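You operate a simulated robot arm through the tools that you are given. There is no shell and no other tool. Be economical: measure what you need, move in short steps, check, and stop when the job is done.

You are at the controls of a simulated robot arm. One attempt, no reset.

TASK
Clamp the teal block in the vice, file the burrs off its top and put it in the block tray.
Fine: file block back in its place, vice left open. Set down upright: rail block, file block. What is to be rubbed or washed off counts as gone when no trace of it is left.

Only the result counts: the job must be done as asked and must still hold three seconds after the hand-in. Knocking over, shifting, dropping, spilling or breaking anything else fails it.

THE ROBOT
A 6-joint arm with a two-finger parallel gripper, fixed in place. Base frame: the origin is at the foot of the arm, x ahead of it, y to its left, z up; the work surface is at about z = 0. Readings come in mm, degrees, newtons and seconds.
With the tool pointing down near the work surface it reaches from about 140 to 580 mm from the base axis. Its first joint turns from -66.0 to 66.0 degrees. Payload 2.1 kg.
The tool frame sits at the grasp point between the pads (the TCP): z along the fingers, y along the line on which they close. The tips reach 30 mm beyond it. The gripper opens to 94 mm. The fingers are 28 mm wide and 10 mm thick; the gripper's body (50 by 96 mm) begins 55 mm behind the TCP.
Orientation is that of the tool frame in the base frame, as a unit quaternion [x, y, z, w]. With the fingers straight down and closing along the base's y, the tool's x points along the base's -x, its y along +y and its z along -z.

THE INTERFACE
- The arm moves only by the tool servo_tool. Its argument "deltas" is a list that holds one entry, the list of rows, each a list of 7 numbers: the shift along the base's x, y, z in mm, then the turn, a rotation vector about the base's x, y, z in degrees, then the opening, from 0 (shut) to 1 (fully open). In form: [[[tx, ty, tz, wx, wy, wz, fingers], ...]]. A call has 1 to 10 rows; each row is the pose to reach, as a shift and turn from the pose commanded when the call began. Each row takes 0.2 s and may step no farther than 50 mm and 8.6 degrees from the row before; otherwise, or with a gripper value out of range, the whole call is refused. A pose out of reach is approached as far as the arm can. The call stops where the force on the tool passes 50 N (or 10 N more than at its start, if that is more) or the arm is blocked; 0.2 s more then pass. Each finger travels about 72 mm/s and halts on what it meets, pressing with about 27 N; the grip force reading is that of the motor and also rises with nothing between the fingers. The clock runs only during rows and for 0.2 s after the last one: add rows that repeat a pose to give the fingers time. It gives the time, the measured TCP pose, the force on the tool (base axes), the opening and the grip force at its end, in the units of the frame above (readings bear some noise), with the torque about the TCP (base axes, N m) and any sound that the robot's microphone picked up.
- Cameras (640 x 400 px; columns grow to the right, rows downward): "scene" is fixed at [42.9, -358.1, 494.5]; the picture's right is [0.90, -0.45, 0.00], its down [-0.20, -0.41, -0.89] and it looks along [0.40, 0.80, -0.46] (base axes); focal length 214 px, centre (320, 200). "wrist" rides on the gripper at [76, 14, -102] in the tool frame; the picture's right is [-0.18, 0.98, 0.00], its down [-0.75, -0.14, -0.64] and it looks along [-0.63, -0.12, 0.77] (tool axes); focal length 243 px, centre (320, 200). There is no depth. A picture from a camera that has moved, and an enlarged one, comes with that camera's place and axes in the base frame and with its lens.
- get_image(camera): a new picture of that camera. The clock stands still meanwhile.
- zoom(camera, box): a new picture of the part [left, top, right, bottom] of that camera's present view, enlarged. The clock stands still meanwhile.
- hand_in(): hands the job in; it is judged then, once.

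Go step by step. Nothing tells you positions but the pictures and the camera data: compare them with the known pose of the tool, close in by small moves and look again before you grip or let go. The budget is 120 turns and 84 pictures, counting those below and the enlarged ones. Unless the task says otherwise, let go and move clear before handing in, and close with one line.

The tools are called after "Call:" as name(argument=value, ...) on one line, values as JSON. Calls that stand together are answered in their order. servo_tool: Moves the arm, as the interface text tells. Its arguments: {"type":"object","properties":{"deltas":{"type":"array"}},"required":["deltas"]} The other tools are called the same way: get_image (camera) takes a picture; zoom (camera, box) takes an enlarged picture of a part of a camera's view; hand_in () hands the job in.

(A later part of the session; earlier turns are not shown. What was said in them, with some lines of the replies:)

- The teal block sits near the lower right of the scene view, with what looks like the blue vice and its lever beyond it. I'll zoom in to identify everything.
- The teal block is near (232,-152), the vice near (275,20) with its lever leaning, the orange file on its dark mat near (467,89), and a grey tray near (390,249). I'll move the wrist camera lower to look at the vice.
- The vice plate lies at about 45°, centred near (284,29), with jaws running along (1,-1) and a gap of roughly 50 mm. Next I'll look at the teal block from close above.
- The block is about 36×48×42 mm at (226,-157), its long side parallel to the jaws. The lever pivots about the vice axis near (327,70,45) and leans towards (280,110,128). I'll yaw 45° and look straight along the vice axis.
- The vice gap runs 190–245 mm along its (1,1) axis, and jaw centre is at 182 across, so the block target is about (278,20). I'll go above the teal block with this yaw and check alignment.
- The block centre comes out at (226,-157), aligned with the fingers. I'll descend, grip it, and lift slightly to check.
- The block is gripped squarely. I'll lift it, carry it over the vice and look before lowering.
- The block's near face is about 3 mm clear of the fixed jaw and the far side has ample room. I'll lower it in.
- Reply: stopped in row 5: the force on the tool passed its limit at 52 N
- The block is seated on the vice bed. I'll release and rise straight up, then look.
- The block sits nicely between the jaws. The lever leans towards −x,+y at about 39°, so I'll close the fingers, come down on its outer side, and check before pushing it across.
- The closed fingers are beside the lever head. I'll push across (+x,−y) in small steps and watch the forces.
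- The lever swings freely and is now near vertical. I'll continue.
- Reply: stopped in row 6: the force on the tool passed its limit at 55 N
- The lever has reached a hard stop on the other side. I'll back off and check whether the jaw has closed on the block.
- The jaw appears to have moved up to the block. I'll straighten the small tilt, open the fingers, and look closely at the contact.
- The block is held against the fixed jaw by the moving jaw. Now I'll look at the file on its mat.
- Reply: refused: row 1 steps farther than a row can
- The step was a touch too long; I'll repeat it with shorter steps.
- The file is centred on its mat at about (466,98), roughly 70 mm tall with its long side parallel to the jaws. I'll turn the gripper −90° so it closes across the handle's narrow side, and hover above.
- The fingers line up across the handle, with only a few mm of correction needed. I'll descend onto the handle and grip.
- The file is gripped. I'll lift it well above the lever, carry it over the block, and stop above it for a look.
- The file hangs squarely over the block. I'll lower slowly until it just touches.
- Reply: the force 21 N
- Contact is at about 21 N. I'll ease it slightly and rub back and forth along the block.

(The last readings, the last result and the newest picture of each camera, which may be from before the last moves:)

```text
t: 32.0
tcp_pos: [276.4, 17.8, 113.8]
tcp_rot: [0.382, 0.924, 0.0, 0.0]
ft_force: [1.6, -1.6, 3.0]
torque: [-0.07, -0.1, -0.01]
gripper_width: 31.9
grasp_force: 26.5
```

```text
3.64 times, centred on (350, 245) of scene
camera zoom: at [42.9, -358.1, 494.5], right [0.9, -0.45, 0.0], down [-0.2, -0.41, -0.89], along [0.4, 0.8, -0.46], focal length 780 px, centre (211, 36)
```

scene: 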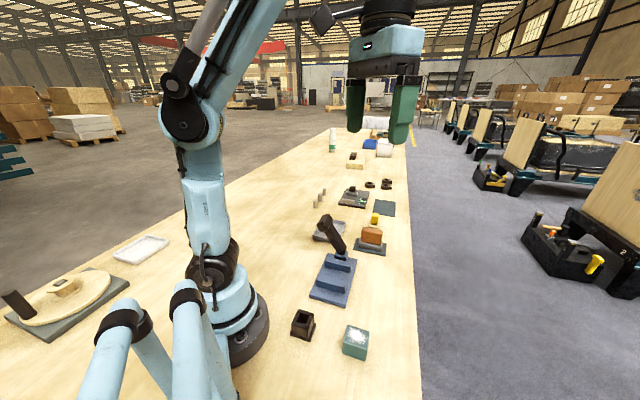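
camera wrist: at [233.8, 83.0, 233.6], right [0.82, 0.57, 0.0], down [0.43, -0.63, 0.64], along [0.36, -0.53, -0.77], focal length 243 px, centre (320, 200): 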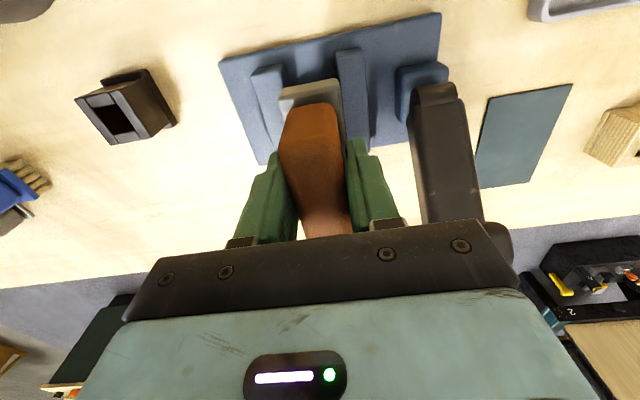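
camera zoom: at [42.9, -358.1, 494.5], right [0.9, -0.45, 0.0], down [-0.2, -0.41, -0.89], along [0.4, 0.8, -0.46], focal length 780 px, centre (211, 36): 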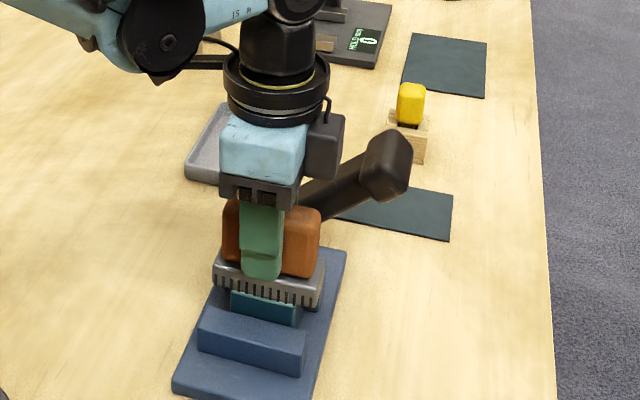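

Force dropped to about 3 N, so I'll press slightly more and repeat strokes offset to each side.

Call:
servo_tool(deltas=[[[10, -10, -0.6, 0, 0, 0, 0.1], [0, 0, -0.6, 0, 0, 0, 0.1], [-10, 10, -0.6, 0, 0, 0, 0.1], [-6.5, 13.5, -0.6, 0, 0, 0, 0.1], [3.5, 3.5, -0.6, 0, 0, 0, 0.1], [13.5, -6.5, -0.6, 0, 0, 0, 0.1], [6.5, -13.5, -0.6, 0, 0, 0, 0.1], [-3.5, -3.5, -0.6, 0, 0, 0, 0.1], [-13.5, 6.5, -0.6, 0, 0, 0, 0.1], [0, 0, -0.6, 0, 0, 0, 0.1]]])

Call:
servo_tool(deltas=[[[0, 0, 30, 0, 0, 0, 0.1], [0, 0, 75, 0, 0, 0, 0.1], [0, 0, 110, 0, 0, 0, 0.1], [0, 0, 110, 0, 0, 0, 0.1]]])

Call:
zoom(camera="scene", box=[310, 220, 390, 300])

```text
t: 34.2
tcp_pos: [275.3, 19.3, 112.8]
tcp_rot: [0.382, 0.924, 0.001, -0.002]
ft_force: [-7.0, 4.3, 18.4]
torque: [0.03, 0.11, -0.06]
gripper_width: 31.7
grasp_force: 27.3
```

```text
t: 35.2
tcp_pos: [275.8, 19.4, 219.8]
tcp_rot: [0.382, 0.924, 0.0, 0.0]
ft_force: [0.3, 0.0, -1.4]
torque: [0.03, 0.0, 0.0]
gripper_width: 31.8
grasp_force: 27.0
```

```text
5.00 times, centred on (350, 260) of scene
camera zoom: at [42.9, -358.1, 494.5], right [0.9, -0.45, 0.0], down [-0.2, -0.41, -0.89], along [0.4, 0.8, -0.46], focal length 1072 px, centre (170, -100)
```

zoom: 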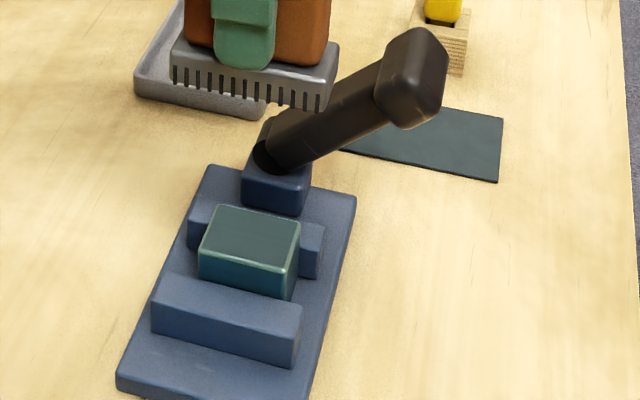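

The top looks clean; I'll zoom in further for any trace left.

Call:
zoom(camera="scene", box=[340, 255, 375, 280])

```text
16.00 times, centred on (358, 268) of scene
camera zoom: at [42.9, -358.1, 494.5], right [0.9, -0.45, 0.0], down [-0.2, -0.41, -0.89], along [0.4, 0.8, -0.46], focal length 3432 px, centre (-280, -880)
```

zoom: 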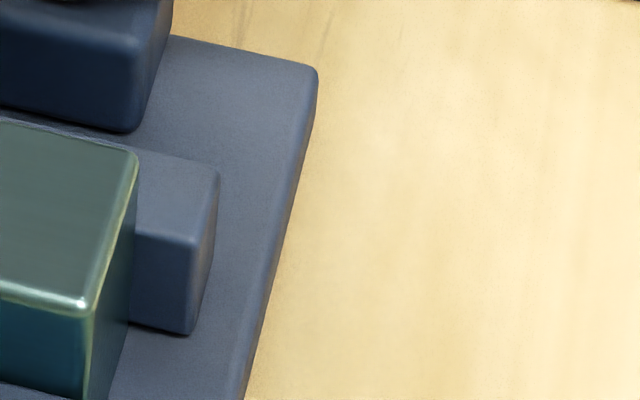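

Call:
zoom(camera="scene", box=[332, 253, 372, 283])

```text
13.33 times, centred on (352, 268) of scene
camera zoom: at [42.9, -358.1, 494.5], right [0.9, -0.45, 0.0], down [-0.2, -0.41, -0.89], along [0.4, 0.8, -0.46], focal length 2860 px, centre (-107, -707)
```

zoom: 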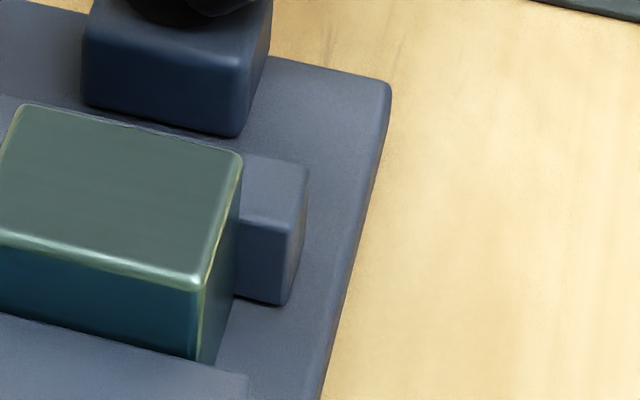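

The top is clean. Now I'll carry the file back over its mat and check before setting it down.

Call:
servo_tool(deltas=[[[38, 16, 3, 0, 0, 0, 0.1], [76, 32, 3, 0, 0, 0, 0.1], [114, 48, 3, 0, 0, 0, 0.1], [152, 64, 3, 0, 0, 0, 0.1], [190, 79.6, 3, 0, 0, 0, 0.1], [190, 79.6, -40, 0, 0, 0, 0.1], [190, 79.6, -85, 0, 0, 0, 0.1], [190, 79.6, -120, 0, 0, 0, 0.1], [190, 79.6, -120, 0, 0, 0, 0.1]]])

Call:
get_image(camera="wrist")

Call:
zoom(camera="scene", box=[330, 180, 420, 270])

```text
t: 37.2
tcp_pos: [465.9, 97.4, 104.9]
tcp_rot: [0.382, 0.924, 0.0, 0.0]
ft_force: [0.8, -1.0, -2.2]
torque: [-0.02, 0.01, 0.01]
gripper_width: 31.9
grasp_force: 26.9
```

```text
37 pictures are left
camera wrist: at [421.3, 159.9, 208.4], right [0.82, 0.57, 0.0], down [0.43, -0.63, 0.64], along [0.36, -0.53, -0.77], focal length 243 px, centre (320, 200)
```

wrist: 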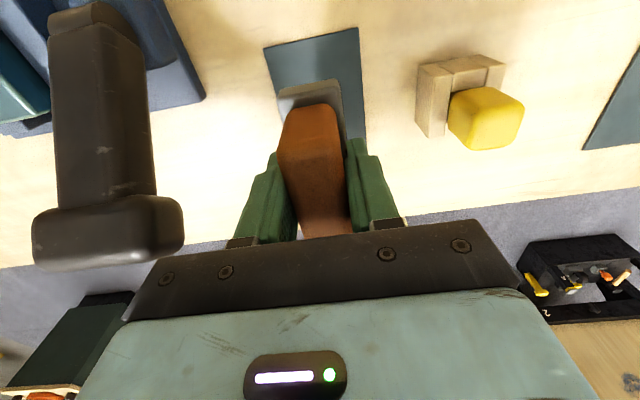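

```text
4.44 times, centred on (375, 225) of scene
camera zoom: at [42.9, -358.1, 494.5], right [0.9, -0.45, 0.0], down [-0.2, -0.41, -0.89], along [0.4, 0.8, -0.46], focal length 953 px, centre (76, 89)
```

zoom: 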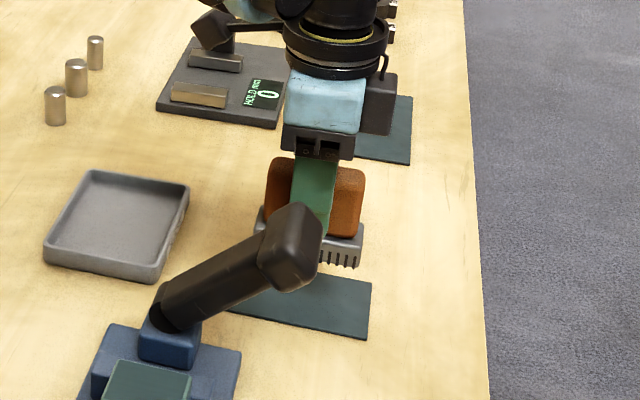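

The file hasn't shifted in the grip and hangs over the mat's centre. I'll lower to contact and release.

Call:
servo_tool(deltas=[[[0.5, 0.5, -25, 0, 0, 0, 0.1], [0.5, 0.5, -40, 0, 0, 0, 0.1], [0.5, 0.5, -44.5, 0, 0, 0, 0.1], [0.5, 0.5, -46.5, 0, 0, 0, 0.1], [0.5, 0.5, -46.5, 0, 0, 0, 0.1]]])

```text
t: 38.4
tcp_pos: [465.6, 99.1, 57.5]
tcp_rot: [0.382, 0.924, -0.001, 0.0]
ft_force: [1.0, 0.2, -1.1]
torque: [0.01, -0.01, -0.03]
gripper_width: 31.9
grasp_force: 27.2
```

Call:
servo_tool(deltas=[[[0, 0, -1, 0, 0, 0, 0.1], [0, 0, -1, 0, 0, 0, 0.1]]])

```text
t: 39.0
tcp_pos: [466.9, 98.4, 57.5]
tcp_rot: [0.381, 0.924, 0.0, 0.0]
ft_force: [0.2, -0.2, -2.2]
torque: [-0.02, 0.02, 0.0]
gripper_width: 32.0
grasp_force: 27.0
```

Call:
servo_tool(deltas=[[[0, 0, -1, 0, 0, 0, 0.1], [0, 0, -1.5, 0, 0, 0, 0.1], [0, 0, -1.5, 0, 0, 0, 0.1]]])

Call:
zoom(camera="scene", box=[345, 200, 415, 265])

```text
t: 39.8
tcp_pos: [467.1, 98.3, 55.3]
tcp_rot: [0.382, 0.924, 0.0, 0.0]
ft_force: [0.5, 0.4, -2.0]
torque: [0.03, -0.04, 0.01]
gripper_width: 32.1
grasp_force: 27.4
```

```text
6.15 times, centred on (380, 232) of scene
camera zoom: at [42.9, -358.1, 494.5], right [0.9, -0.45, 0.0], down [-0.2, -0.41, -0.89], along [0.4, 0.8, -0.46], focal length 1320 px, centre (-49, 0)
```

zoom: 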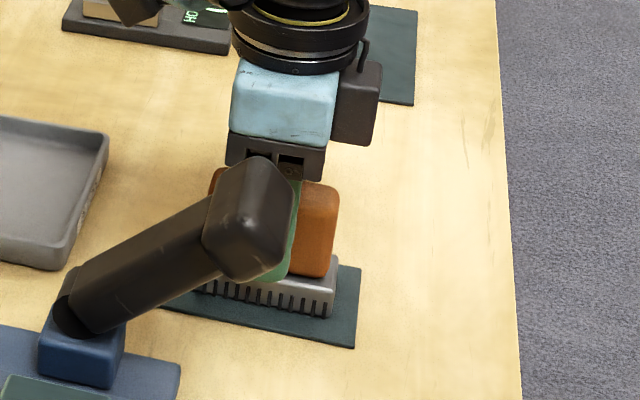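

Still just above the mat (the file slid up a little in the grip while filing). I'll continue down gently.

Call:
servo_tool(deltas=[[[0, 0, -0.8, 0, 0, 0, 0.1], [0, 0, -1.6, 0, 0, 0, 0.1], [0, 0, -1.6, 0, 0, 0, 0.1]]])

```text
t: 40.6
tcp_pos: [466.3, 98.9, 53.9]
tcp_rot: [0.382, 0.924, 0.0, 0.0]
ft_force: [1.8, -1.9, 20.1]
torque: [0.0, 0.0, 0.0]
gripper_width: 32.3
grasp_force: 26.8
```

Contact. Releasing and rising straight up.

Call:
servo_tool(deltas=[[[0, 0, 0.5, 0, 0, 0, 0.75], [0, 0, 0.5, 0, 0, 0, 0.75], [0, 0, 0.5, 0, 0, 0, 0.75], [0, 0, 40, 0, 0, 0, 0.75], [0, 0, 85, 0, 0, 0, 0.75], [0, 0, 130, 0, 0, 0, 0.75], [0, 0, 165, 0, 0, 0, 0.75], [0, 0, 165, 0, 0, 0, 0.75]]])

Call:
get_image(camera="wrist")

Call:
zoom(camera="scene", box=[330, 190, 420, 270])

```text
t: 42.4
tcp_pos: [463.8, 98.4, 223.9]
tcp_rot: [0.382, 0.924, 0.0, 0.0]
ft_force: [-0.1, 0.0, 0.4]
torque: [-0.02, -0.01, 0.0]
gripper_width: 70.4
grasp_force: 0.1
```

```text
34 pictures are left
camera wrist: at [419.6, 160.5, 324.5], right [0.82, 0.57, 0.0], down [0.43, -0.63, 0.64], along [0.36, -0.53, -0.77], focal length 243 px, centre (320, 200)
```

wrist: 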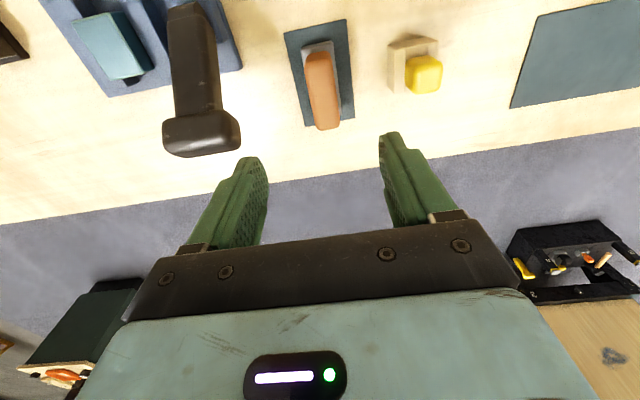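

```text
5.00 times, centred on (375, 230) of scene
camera zoom: at [42.9, -358.1, 494.5], right [0.9, -0.45, 0.0], down [-0.2, -0.41, -0.89], along [0.4, 0.8, -0.46], focal length 1072 px, centre (45, 50)
```

zoom: 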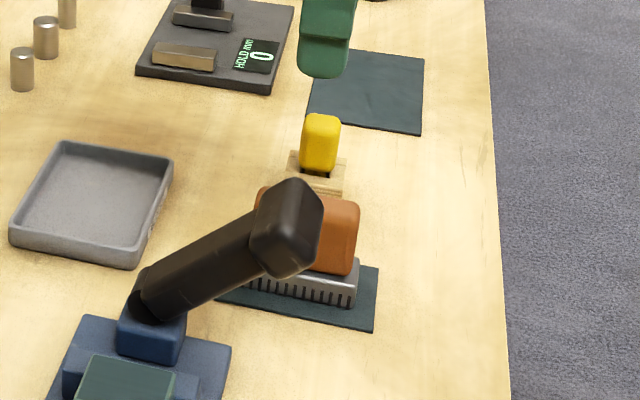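

The file is back upright on its mat. Next I'll turn back to the +45° yaw with closed fingers and go to the lever's outer side to swing it open.

Call:
servo_tool(deltas=[[[-5, -11, 0, 0, 0, 8.4, 0.4], [-10, -22, 0, 0, 0, 16.8, 0], [-15, -33, 0, 0, 0, 25.2, 0], [-20, -44, 0, 0, 0, 33.6, 0], [-25, -55, 0, 0, 0, 42, 0], [-30, -66, 0, 0, 0, 50.4, 0], [-36, -77, 0, 0, 0, 58.8, 0], [-42, -88, 0, 0, 0, 67.2, 0], [-48, -100, 0, 0, 0, 75.6, 0], [-54, -112, 0, 0, 0, 84, 0]]])

Call:
servo_tool(deltas=[[[0, 0, -40, 0, 0, 6, 0], [0, 0, -80, 0, 0, 6, 0], [0, 0, -105, 0, 0, 6, 0], [0, 0, -105, 0, 0, 6, 0]]])

Call:
get_image(camera="wrist")

Call:
zoom(camera="scene", box=[300, 180, 420, 300])

```text
t: 44.6
tcp_pos: [411.0, -14.9, 220.0]
tcp_rot: [-0.336, 0.942, 0.0, -0.001]
ft_force: [0.2, -0.4, 0.3]
torque: [0.0, -0.02, -0.02]
gripper_width: 0.1
grasp_force: 27.1
```

```text
t: 45.6
tcp_pos: [410.0, -14.7, 114.7]
tcp_rot: [-0.383, 0.924, 0.001, 0.0]
ft_force: [-0.4, 0.1, -0.4]
torque: [0.04, 0.01, 0.0]
gripper_width: 0.3
grasp_force: 27.1
```

```text
32 pictures are left
camera wrist: at [347.0, -58.0, 217.5], right [-0.57, 0.82, 0.0], down [0.63, 0.43, 0.64], along [0.53, 0.36, -0.77], focal length 243 px, centre (320, 200)
```

wrist: 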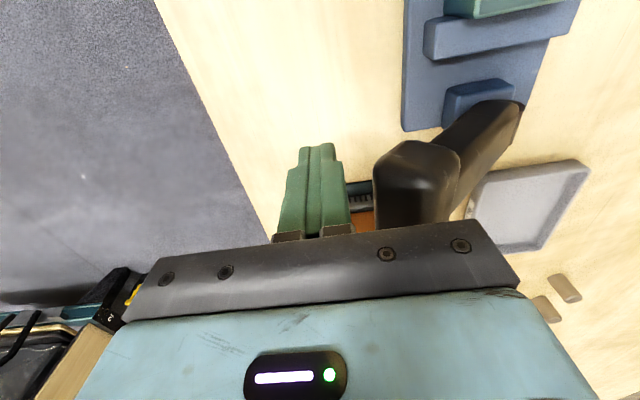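

```text
3.33 times, centred on (360, 240) of scene
camera zoom: at [42.9, -358.1, 494.5], right [0.9, -0.45, 0.0], down [-0.2, -0.41, -0.89], along [0.4, 0.8, -0.46], focal length 715 px, centre (187, 67)
```

zoom: 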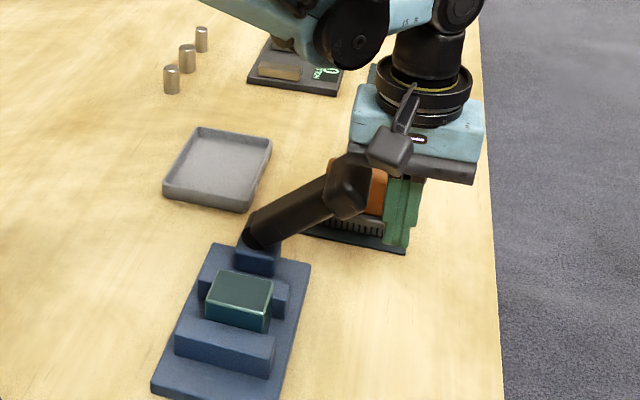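

I'll push the lever back across (−x,+y), rising slightly as it comes upright.

Call:
servo_tool(deltas=[[[-7, 7, 0, 0, 0, 0, 0], [-14, 14, 0, 0, 0, 0, 0], [-21, 21, 0, 0, 0, 0, 0], [-28, 28, 2, 0, 0, 0, 0], [-35, 35, 4, 0, 0, 0, 0], [-42, 42, 7, 0, 0, 0, 0], [-49, 49, 9, 0, 0, 0, 0], [-56, 56, 11, 0, 0, 0, 0], [-63, 63, 12, 0, 0, 0, 0]]])

Call:
zoom(camera="scene", box=[300, 180, 420, 300])

```text
t: 47.6
tcp_pos: [350.1, 49.0, 126.8]
tcp_rot: [-0.384, 0.923, 0.0, 0.0]
ft_force: [0.1, -0.4, 0.0]
torque: [-0.04, 0.01, 0.0]
gripper_width: 0.0
grasp_force: 26.6
```

```text
3.33 times, centred on (360, 240) of scene
camera zoom: at [42.9, -358.1, 494.5], right [0.9, -0.45, 0.0], down [-0.2, -0.41, -0.89], along [0.4, 0.8, -0.46], focal length 715 px, centre (187, 67)
```

zoom: 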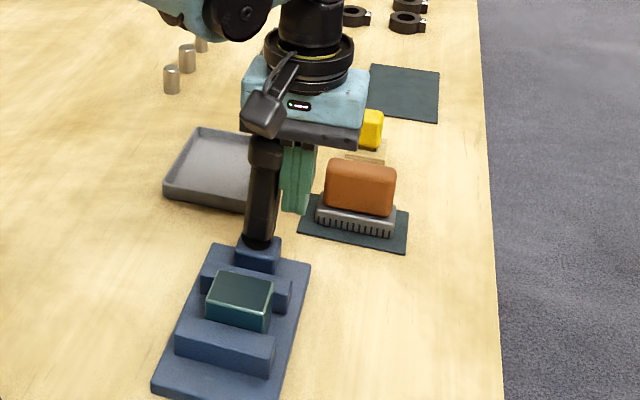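

Call:
servo_tool(deltas=[[[-7, 7, 0, 0, 0, 0, 0], [-14, 14, 0, 0, 0, 0, 0], [-21, 21, 0, 0, 0, 0, 0], [-28, 28, 0, 0, 0, 0, 0], [-34, 34, 0, 0, 0, 0, 0], [-39, 39, 0, 0, 0, 0, 0], [-44, 44, 0, 0, 0, 0, 0]]])

Call:
zoom(camera="scene", box=[300, 180, 420, 300])

```text
t: 48.9
tcp_pos: [320.6, 79.0, 127.1]
tcp_rot: [-0.378, 0.926, -0.012, 0.005]
ft_force: [4.9, -4.9, 8.4]
torque: [-0.04, -0.17, -0.07]
gripper_width: 0.2
grasp_force: 27.1
stopped in row 6: the force on the tool passed its limit at 57 N (the readings are from after the stop); the commanded pose is now the measured one
```

```text
3.33 times, centred on (360, 240) of scene
camera zoom: at [42.9, -358.1, 494.5], right [0.9, -0.45, 0.0], down [-0.2, -0.41, -0.89], along [0.4, 0.8, -0.46], focal length 715 px, centre (187, 67)
```

zoom: 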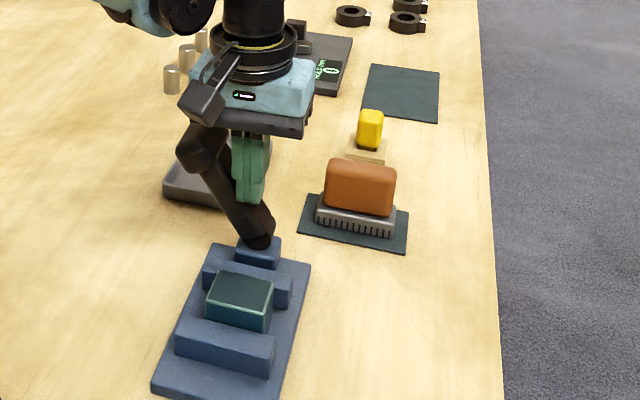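

The lever is back at its open stop. I'll back off, straighten, and view the vice with open fingers.

Call:
servo_tool(deltas=[[[10, -10, 0, 1.05, 1.05, 0.6, 0], [14, -14, 35, 1.05, 1.05, 0.6, 0], [5, -20, 60, 1.05, 1.05, 0.6, 0.3], [-22, -45, 60, 1.05, 1.05, 0.6, 0.9], [-50, -70, 60, 1.05, 1.05, 0.6, 0.9], [-77, -95, 58, 1.05, 1.05, 0.6, 0.9], [-77, -95, 58, 1.05, 1.05, 0.6, 0.9]]])

Call:
zoom(camera="wrist", box=[240, 40, 420, 230])

Call:
zoom(camera="scene", box=[320, 240, 380, 300])

```text
t: 50.5
tcp_pos: [241.1, -15.1, 187.3]
tcp_rot: [-0.383, 0.924, 0.001, -0.001]
ft_force: [-0.2, 0.7, -0.7]
torque: [0.02, -0.02, 0.0]
gripper_width: 84.8
grasp_force: 0.1
```

```text
2.11 times, centred on (330, 135) of wrist
camera zoom: at [177.8, -59.6, 289.5], right [-0.57, 0.82, 0.0], down [0.63, 0.43, 0.64], along [0.53, 0.37, -0.77], focal length 511 px, centre (299, 337)
```

zoom: 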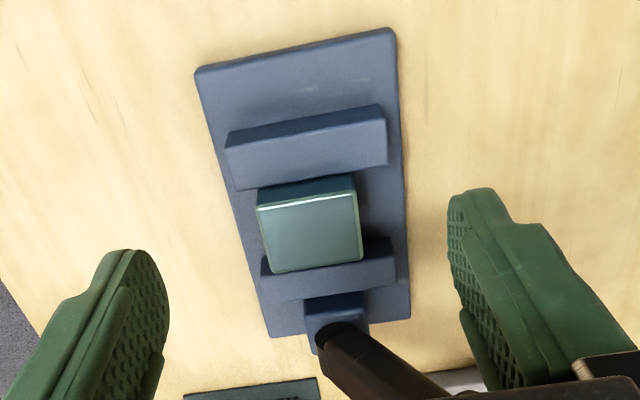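

```text
6.67 times, centred on (350, 270) of scene
camera zoom: at [42.9, -358.1, 494.5], right [0.9, -0.45, 0.0], down [-0.2, -0.41, -0.89], along [0.4, 0.8, -0.46], focal length 1430 px, centre (120, -267)
```

zoom: 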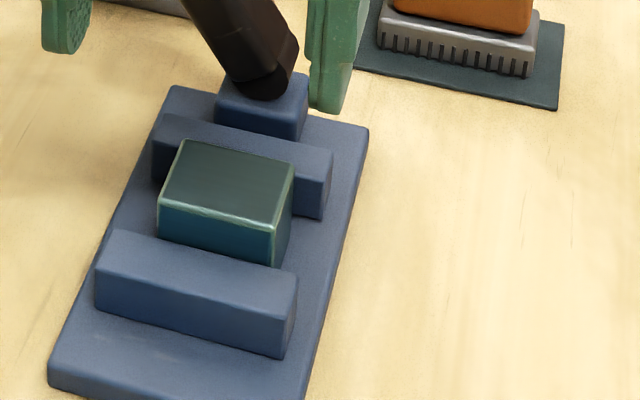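

The vice is open and the block sits clean at about (278,18). I'll descend over it with the same grasp as before and grip.

Call:
servo_tool(deltas=[[[18, 16, 0, 0, 0, 0, 0.9], [36.8, 32.8, 0, 0, 0, 0, 0.9], [36.8, 32.8, -45, 0, 0, 0, 0.9], [36.8, 32.8, -90, 0, 0, 0, 0.9], [36.8, 32.8, -125, 0, 0, 0, 0.9], [36.8, 32.8, -140.5, 0, 0, 0, 0.9], [36.8, 32.8, -140.5, 0, 0, 0, 0.9]]])

Call:
get_image(camera="wrist")

```text
t: 52.0
tcp_pos: [280.5, 18.8, 44.4]
tcp_rot: [-0.384, 0.923, 0.0, -0.001]
ft_force: [-3.9, 1.3, 30.5]
torque: [-0.68, -0.9, -0.04]
gripper_width: 83.5
grasp_force: 0.0
stopped in row 7: the force on the tool passed its limit at 139 N (the readings are from after the stop); the commanded pose is now the measured one
```

```text
26 pictures are left
camera wrist: at [217.0, -25.4, 148.0], right [-0.57, 0.82, 0.0], down [0.63, 0.43, 0.64], along [0.53, 0.36, -0.77], focal length 243 px, centre (320, 200)
```

wrist: 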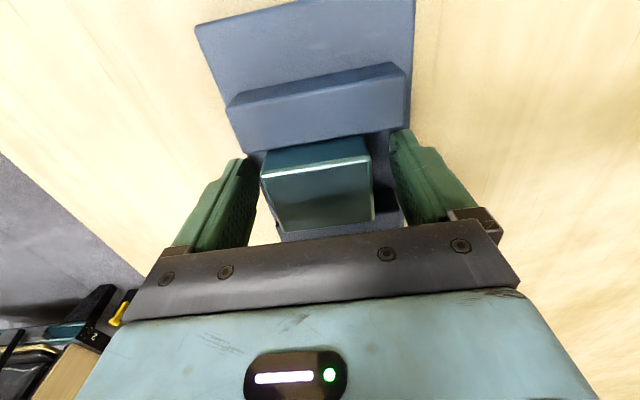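

One finger touched the vice bed hard. I'll lift a few mm to relieve it, and check that nothing moved before gripping.

Call:
servo_tool(deltas=[[[0, 0, 3.5, 0, 0, 0, 0.9], [0, 0, 3.5, 0, 0, 0, 0.9]]])

Call:
zoom(camera="scene", box=[310, 220, 390, 310])

```text
t: 52.6
tcp_pos: [280.8, 20.3, 48.3]
tcp_rot: [-0.383, 0.924, 0.001, -0.001]
ft_force: [-0.6, 0.2, -0.9]
torque: [-0.03, 0.01, 0.0]
gripper_width: 84.5
grasp_force: 0.0
```

```text
4.44 times, centred on (350, 265) of scene
camera zoom: at [42.9, -358.1, 494.5], right [0.9, -0.45, 0.0], down [-0.2, -0.41, -0.89], along [0.4, 0.8, -0.46], focal length 953 px, centre (187, -89)
```

zoom: 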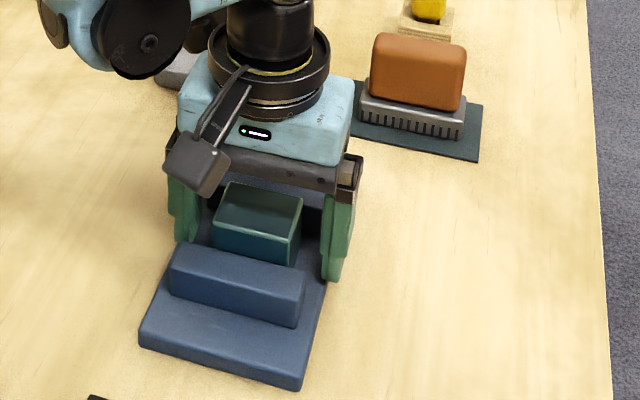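

The vice hasn't moved. Gripping the block now.

Call:
servo_tool(deltas=[[[0, 0, 0, 0, 0, 0, 0.6], [0, 0, 0, 0, 0, 0, 0.4], [0, 0, 0, 0, 0, 0, 0.4], [0, 0, 0, 0, 0, 0, 0.4], [0, 0, 0, 0, 0, 0, 0.4]]])

Call:
get_image(camera="wrist")

```text
t: 53.8
tcp_pos: [281.2, 19.7, 47.4]
tcp_rot: [-0.384, 0.923, 0.001, -0.001]
ft_force: [-0.8, 0.8, 1.0]
torque: [-0.01, 0.02, -0.05]
gripper_width: 53.8
grasp_force: 26.6
```

```text
24 pictures are left
camera wrist: at [217.4, -24.8, 151.1], right [-0.57, 0.82, 0.0], down [0.63, 0.43, 0.64], along [0.53, 0.36, -0.77], focal length 243 px, centre (320, 200)
```

wrist: 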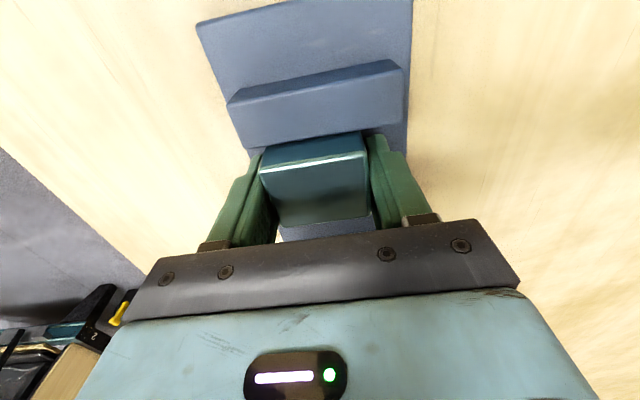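

The block is gripped. I'll lift it clear and turn 90° on the way to the grey tray so the fingers open along the tray's long side.

Call:
servo_tool(deltas=[[[0, 0, 15, 0, 0, 0, 0.4], [0, 0, 45, 0, 0, 0, 0.4], [0, 0, 90, 0, 0, 0, 0.4], [0, 0, 130, 0, 0, 0, 0.4], [0, 0, 160, 0, 0, 0, 0.4]]])

Call:
servo_tool(deltas=[[[9, 19, 0, 0, 0, -8.4, 0.4], [18, 38, 0, 0, 0, -16.8, 0.4], [27, 57, 0, 0, 0, -25.2, 0.4], [36, 76, 0, 0, 0, -33.6, 0.4], [45, 95, 0, 0, 0, -42, 0.4], [54, 114, 0, 0, 0, -50.4, 0.4], [63, 133, 0, 0, 0, -58.8, 0.4], [72, 152, 0, 0, 0, -67.2, 0.4], [81, 171, 0, 0, 0, -75.6, 0.4], [90, 190, 0, 0, 0, -84, 0.4]]])

Call:
servo_tool(deltas=[[[10, 15, -20, 0, 0, -6, 0.4], [17, 32, -40, 0, 0, -6, 0.4], [17, 32, -40, 0, 0, -6, 0.4]]])

Call:
get_image(camera="wrist")

Call:
zoom(camera="scene", box=[290, 170, 390, 260])

```text
t: 55.0
tcp_pos: [279.7, 21.9, 206.4]
tcp_rot: [-0.383, 0.924, 0.0, -0.001]
ft_force: [0.4, 0.2, -0.6]
torque: [0.01, -0.02, -0.02]
gripper_width: 53.7
grasp_force: 27.5
```

```text
t: 57.2
tcp_pos: [368.8, 211.0, 206.7]
tcp_rot: [0.334, 0.943, 0.001, 0.0]
ft_force: [0.9, -0.1, -1.7]
torque: [-0.02, 0.01, 0.0]
gripper_width: 53.9
grasp_force: 27.2
```

```text
t: 58.0
tcp_pos: [387.3, 241.6, 166.9]
tcp_rot: [0.382, 0.924, 0.0, 0.0]
ft_force: [-0.5, 0.3, -1.1]
torque: [0.0, 0.01, 0.01]
gripper_width: 53.9
grasp_force: 26.5
```

```text
23 pictures are left
camera wrist: at [343.9, 304.3, 269.9], right [0.82, 0.57, 0.0], down [0.43, -0.63, 0.64], along [0.36, -0.53, -0.77], focal length 243 px, centre (320, 200)
```

wrist: 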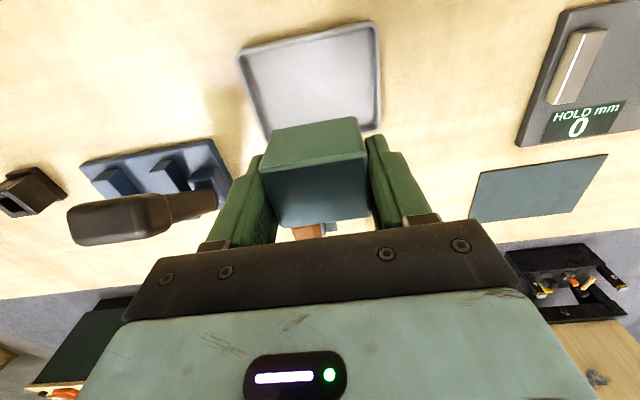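

```text
4.44 times, centred on (340, 215) of scene
camera zoom: at [42.9, -358.1, 494.5], right [0.9, -0.45, 0.0], down [-0.2, -0.41, -0.89], along [0.4, 0.8, -0.46], focal length 953 px, centre (231, 133)
```

zoom: 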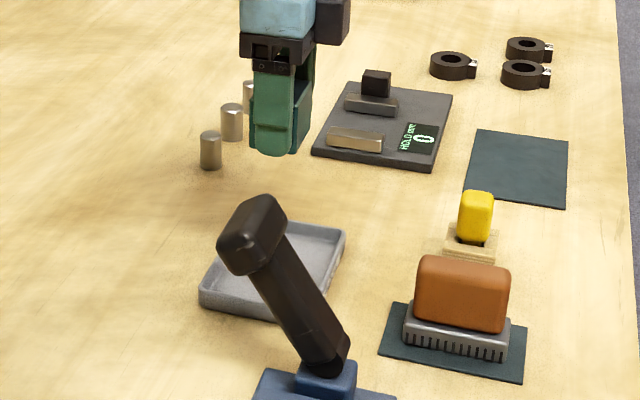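

The tray is centred near (383,240), about 126×94 mm, and the block fits with room for the fingers. I'll lower into it and feel for the floor.

Call:
servo_tool(deltas=[[[-3, -2.5, -40, 0, 0, 0, 0.4], [-3, -2.5, -80, 0, 0, 0, 0.4], [-3, -2.5, -110, 0, 0, 0, 0.4], [-3, -2.5, -121, 0, 0, 0, 0.4], [-3, -2.5, -121, 0, 0, 0, 0.4]]])

Call:
zoom(camera="scene", box=[290, 170, 390, 260])

Call:
get_image(camera="wrist")

```text
t: 59.2
tcp_pos: [384.8, 239.3, 45.2]
tcp_rot: [0.383, 0.924, 0.001, -0.001]
ft_force: [0.2, -0.6, -1.0]
torque: [-0.01, 0.03, 0.0]
gripper_width: 53.8
grasp_force: 27.6
```

```text
4.44 times, centred on (340, 215) of scene
camera zoom: at [42.9, -358.1, 494.5], right [0.9, -0.45, 0.0], down [-0.2, -0.41, -0.89], along [0.4, 0.8, -0.46], focal length 953 px, centre (231, 133)
```

zoom: 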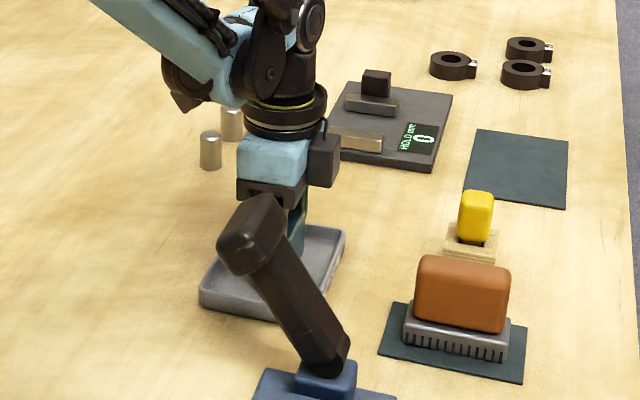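

```text
20 pictures are left
camera wrist: at [340.8, 302.3, 148.2], right [0.82, 0.57, 0.0], down [0.43, -0.63, 0.64], along [0.36, -0.53, -0.77], focal length 243 px, centre (320, 200)
```

wrist: 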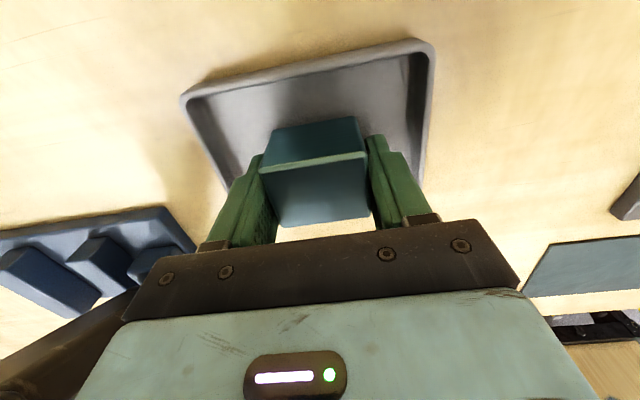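

The block is inside the tray walls, a few mm above the floor. I'll lower gently until it touches.

Call:
servo_tool(deltas=[[[0, 0, -1.5, 0, 0, 0, 0.4], [0, 0, -3, 0, 0, 0, 0.4], [0, 0, -4, 0, 0, 0, 0.4], [0, 0, -4, 0, 0, 0, 0.4]]])

```text
t: 60.2
tcp_pos: [383.7, 237.8, 43.2]
tcp_rot: [0.382, 0.924, 0.0, 0.0]
ft_force: [-0.3, -0.1, -1.0]
torque: [-0.01, -0.01, -0.01]
gripper_width: 54.0
grasp_force: 26.5
```

Call:
servo_tool(deltas=[[[0, 0, -1, 0, 0, 0, 0.4], [0, 0, -2, 0, 0, 0, 0.4], [0, 0, -2, 0, 0, 0, 0.4]]])

```text
t: 61.0
tcp_pos: [385.1, 238.7, 41.0]
tcp_rot: [0.381, 0.924, 0.001, 0.0]
ft_force: [-0.1, -0.2, -0.9]
torque: [-0.02, -0.02, -0.01]
gripper_width: 53.9
grasp_force: 27.5
```

Call:
servo_tool(deltas=[[[0, 0, -1, 0, 0, 0, 0.4], [0, 0, -2, 0, 0, 0, 0.4], [0, 0, -2, 0, 0, 0, 0.4]]])

```text
t: 61.8
tcp_pos: [384.0, 238.0, 39.4]
tcp_rot: [0.381, 0.924, 0.002, -0.001]
ft_force: [0.5, 0.6, -0.9]
torque: [0.0, 0.01, -0.02]
gripper_width: 53.8
grasp_force: 27.5
```

Call:
servo_tool(deltas=[[[0, 0, -0.8, 0, 0, 0, 0.4], [0, 0, -1.5, 0, 0, 0, 0.4], [0, 0, -1.5, 0, 0, 0, 0.4]]])

```text
t: 62.6
tcp_pos: [384.2, 237.3, 37.4]
tcp_rot: [0.383, 0.924, 0.002, -0.001]
ft_force: [0.2, 1.5, 13.6]
torque: [-0.11, 0.06, 0.0]
gripper_width: 54.0
grasp_force: 26.6
```

Contact with the tray floor. Releasing and rising straight up.

Call:
servo_tool(deltas=[[[0, 0, 0.3, 0, 0, 0, 0.62], [0, 0, 0.3, 0, 0, 0, 0.72], [0, 0, 0.3, 0, 0, 0, 0.72], [0, 0, 35, 0, 0, 0, 0.72], [0, 0, 80, 0, 0, 0, 0.72], [0, 0, 125, 0, 0, 0, 0.72], [0, 0, 170, 0, 0, 0, 0.72], [0, 0, 200, 0, 0, 0, 0.72], [0, 0, 200, 0, 0, 0, 0.72]]])

Call:
get_image(camera="wrist")

Call:
get_image(camera="scene")

Call:
zoom(camera="scene", box=[290, 200, 410, 310])

```text
t: 64.6
tcp_pos: [385.8, 236.1, 238.3]
tcp_rot: [0.381, 0.924, 0.001, -0.001]
ft_force: [0.2, 0.0, 0.0]
torque: [0.01, 0.0, 0.01]
gripper_width: 67.8
grasp_force: 0.0
```

```text
19 pictures are left
camera wrist: at [342.2, 299.3, 341.8], right [0.82, 0.57, 0.0], down [0.43, -0.63, 0.64], along [0.36, -0.53, -0.77], focal length 243 px, centre (320, 200)
```

wrist: 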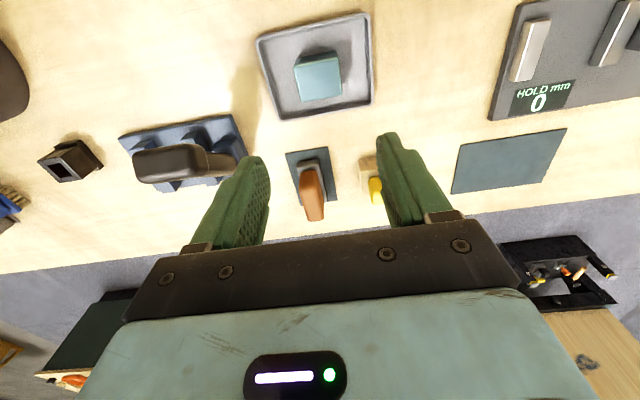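

```text
18 pictures are left
```

scene: 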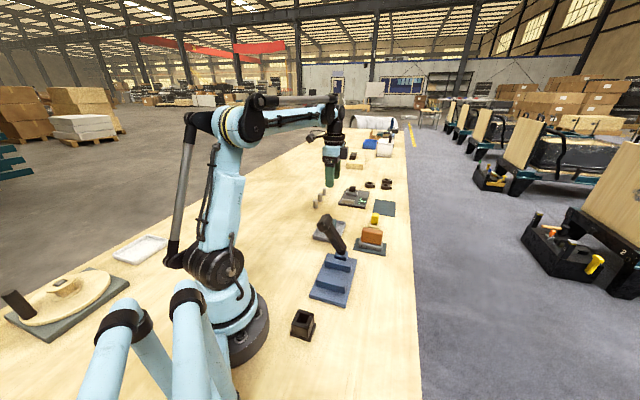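

```text
3.64 times, centred on (350, 255) of scene
camera zoom: at [42.9, -358.1, 494.5], right [0.9, -0.45, 0.0], down [-0.2, -0.41, -0.89], along [0.4, 0.8, -0.46], focal length 780 px, centre (211, 0)
```

zoom: 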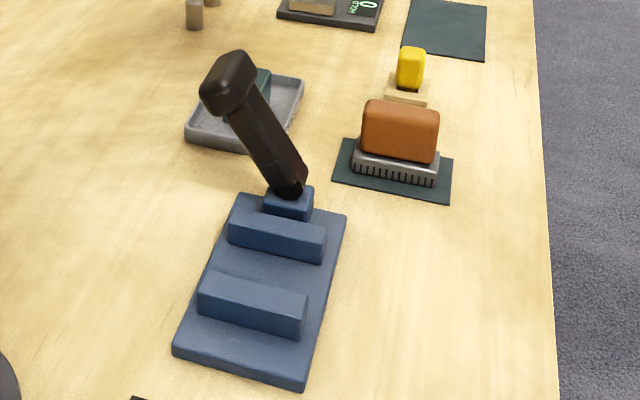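

The block stands in the tray, the vice is open, and the file is on its mat. One last close look at the block top.

Call:
zoom(camera="wrist", box=[250, 0, 390, 125])

```text
3.20 times, centred on (320, 62) of wrist
camera zoom: at [342.2, 299.3, 341.8], right [0.82, 0.57, 0.0], down [0.43, -0.63, 0.64], along [0.36, -0.53, -0.77], focal length 776 px, centre (320, 640)
```

zoom: 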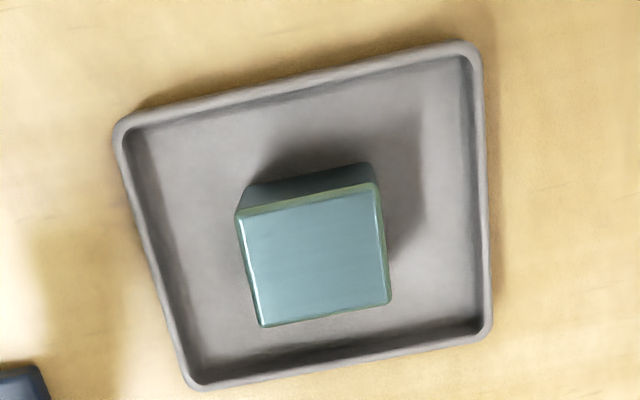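

The block top is clean and it stands flat in the tray, so I'm handing in.

Call:
hand_in()

```text
The job is handed in.
```

The teal block was clamped and its top filed clean. It now stands upright in the grey tray, the file is back upright on its mat, the vice is open, and I've handed the job in. While I was reaching for the block in the vice, one finger hit the vice bed hard (139 N), but the pictures show the vice did not move.
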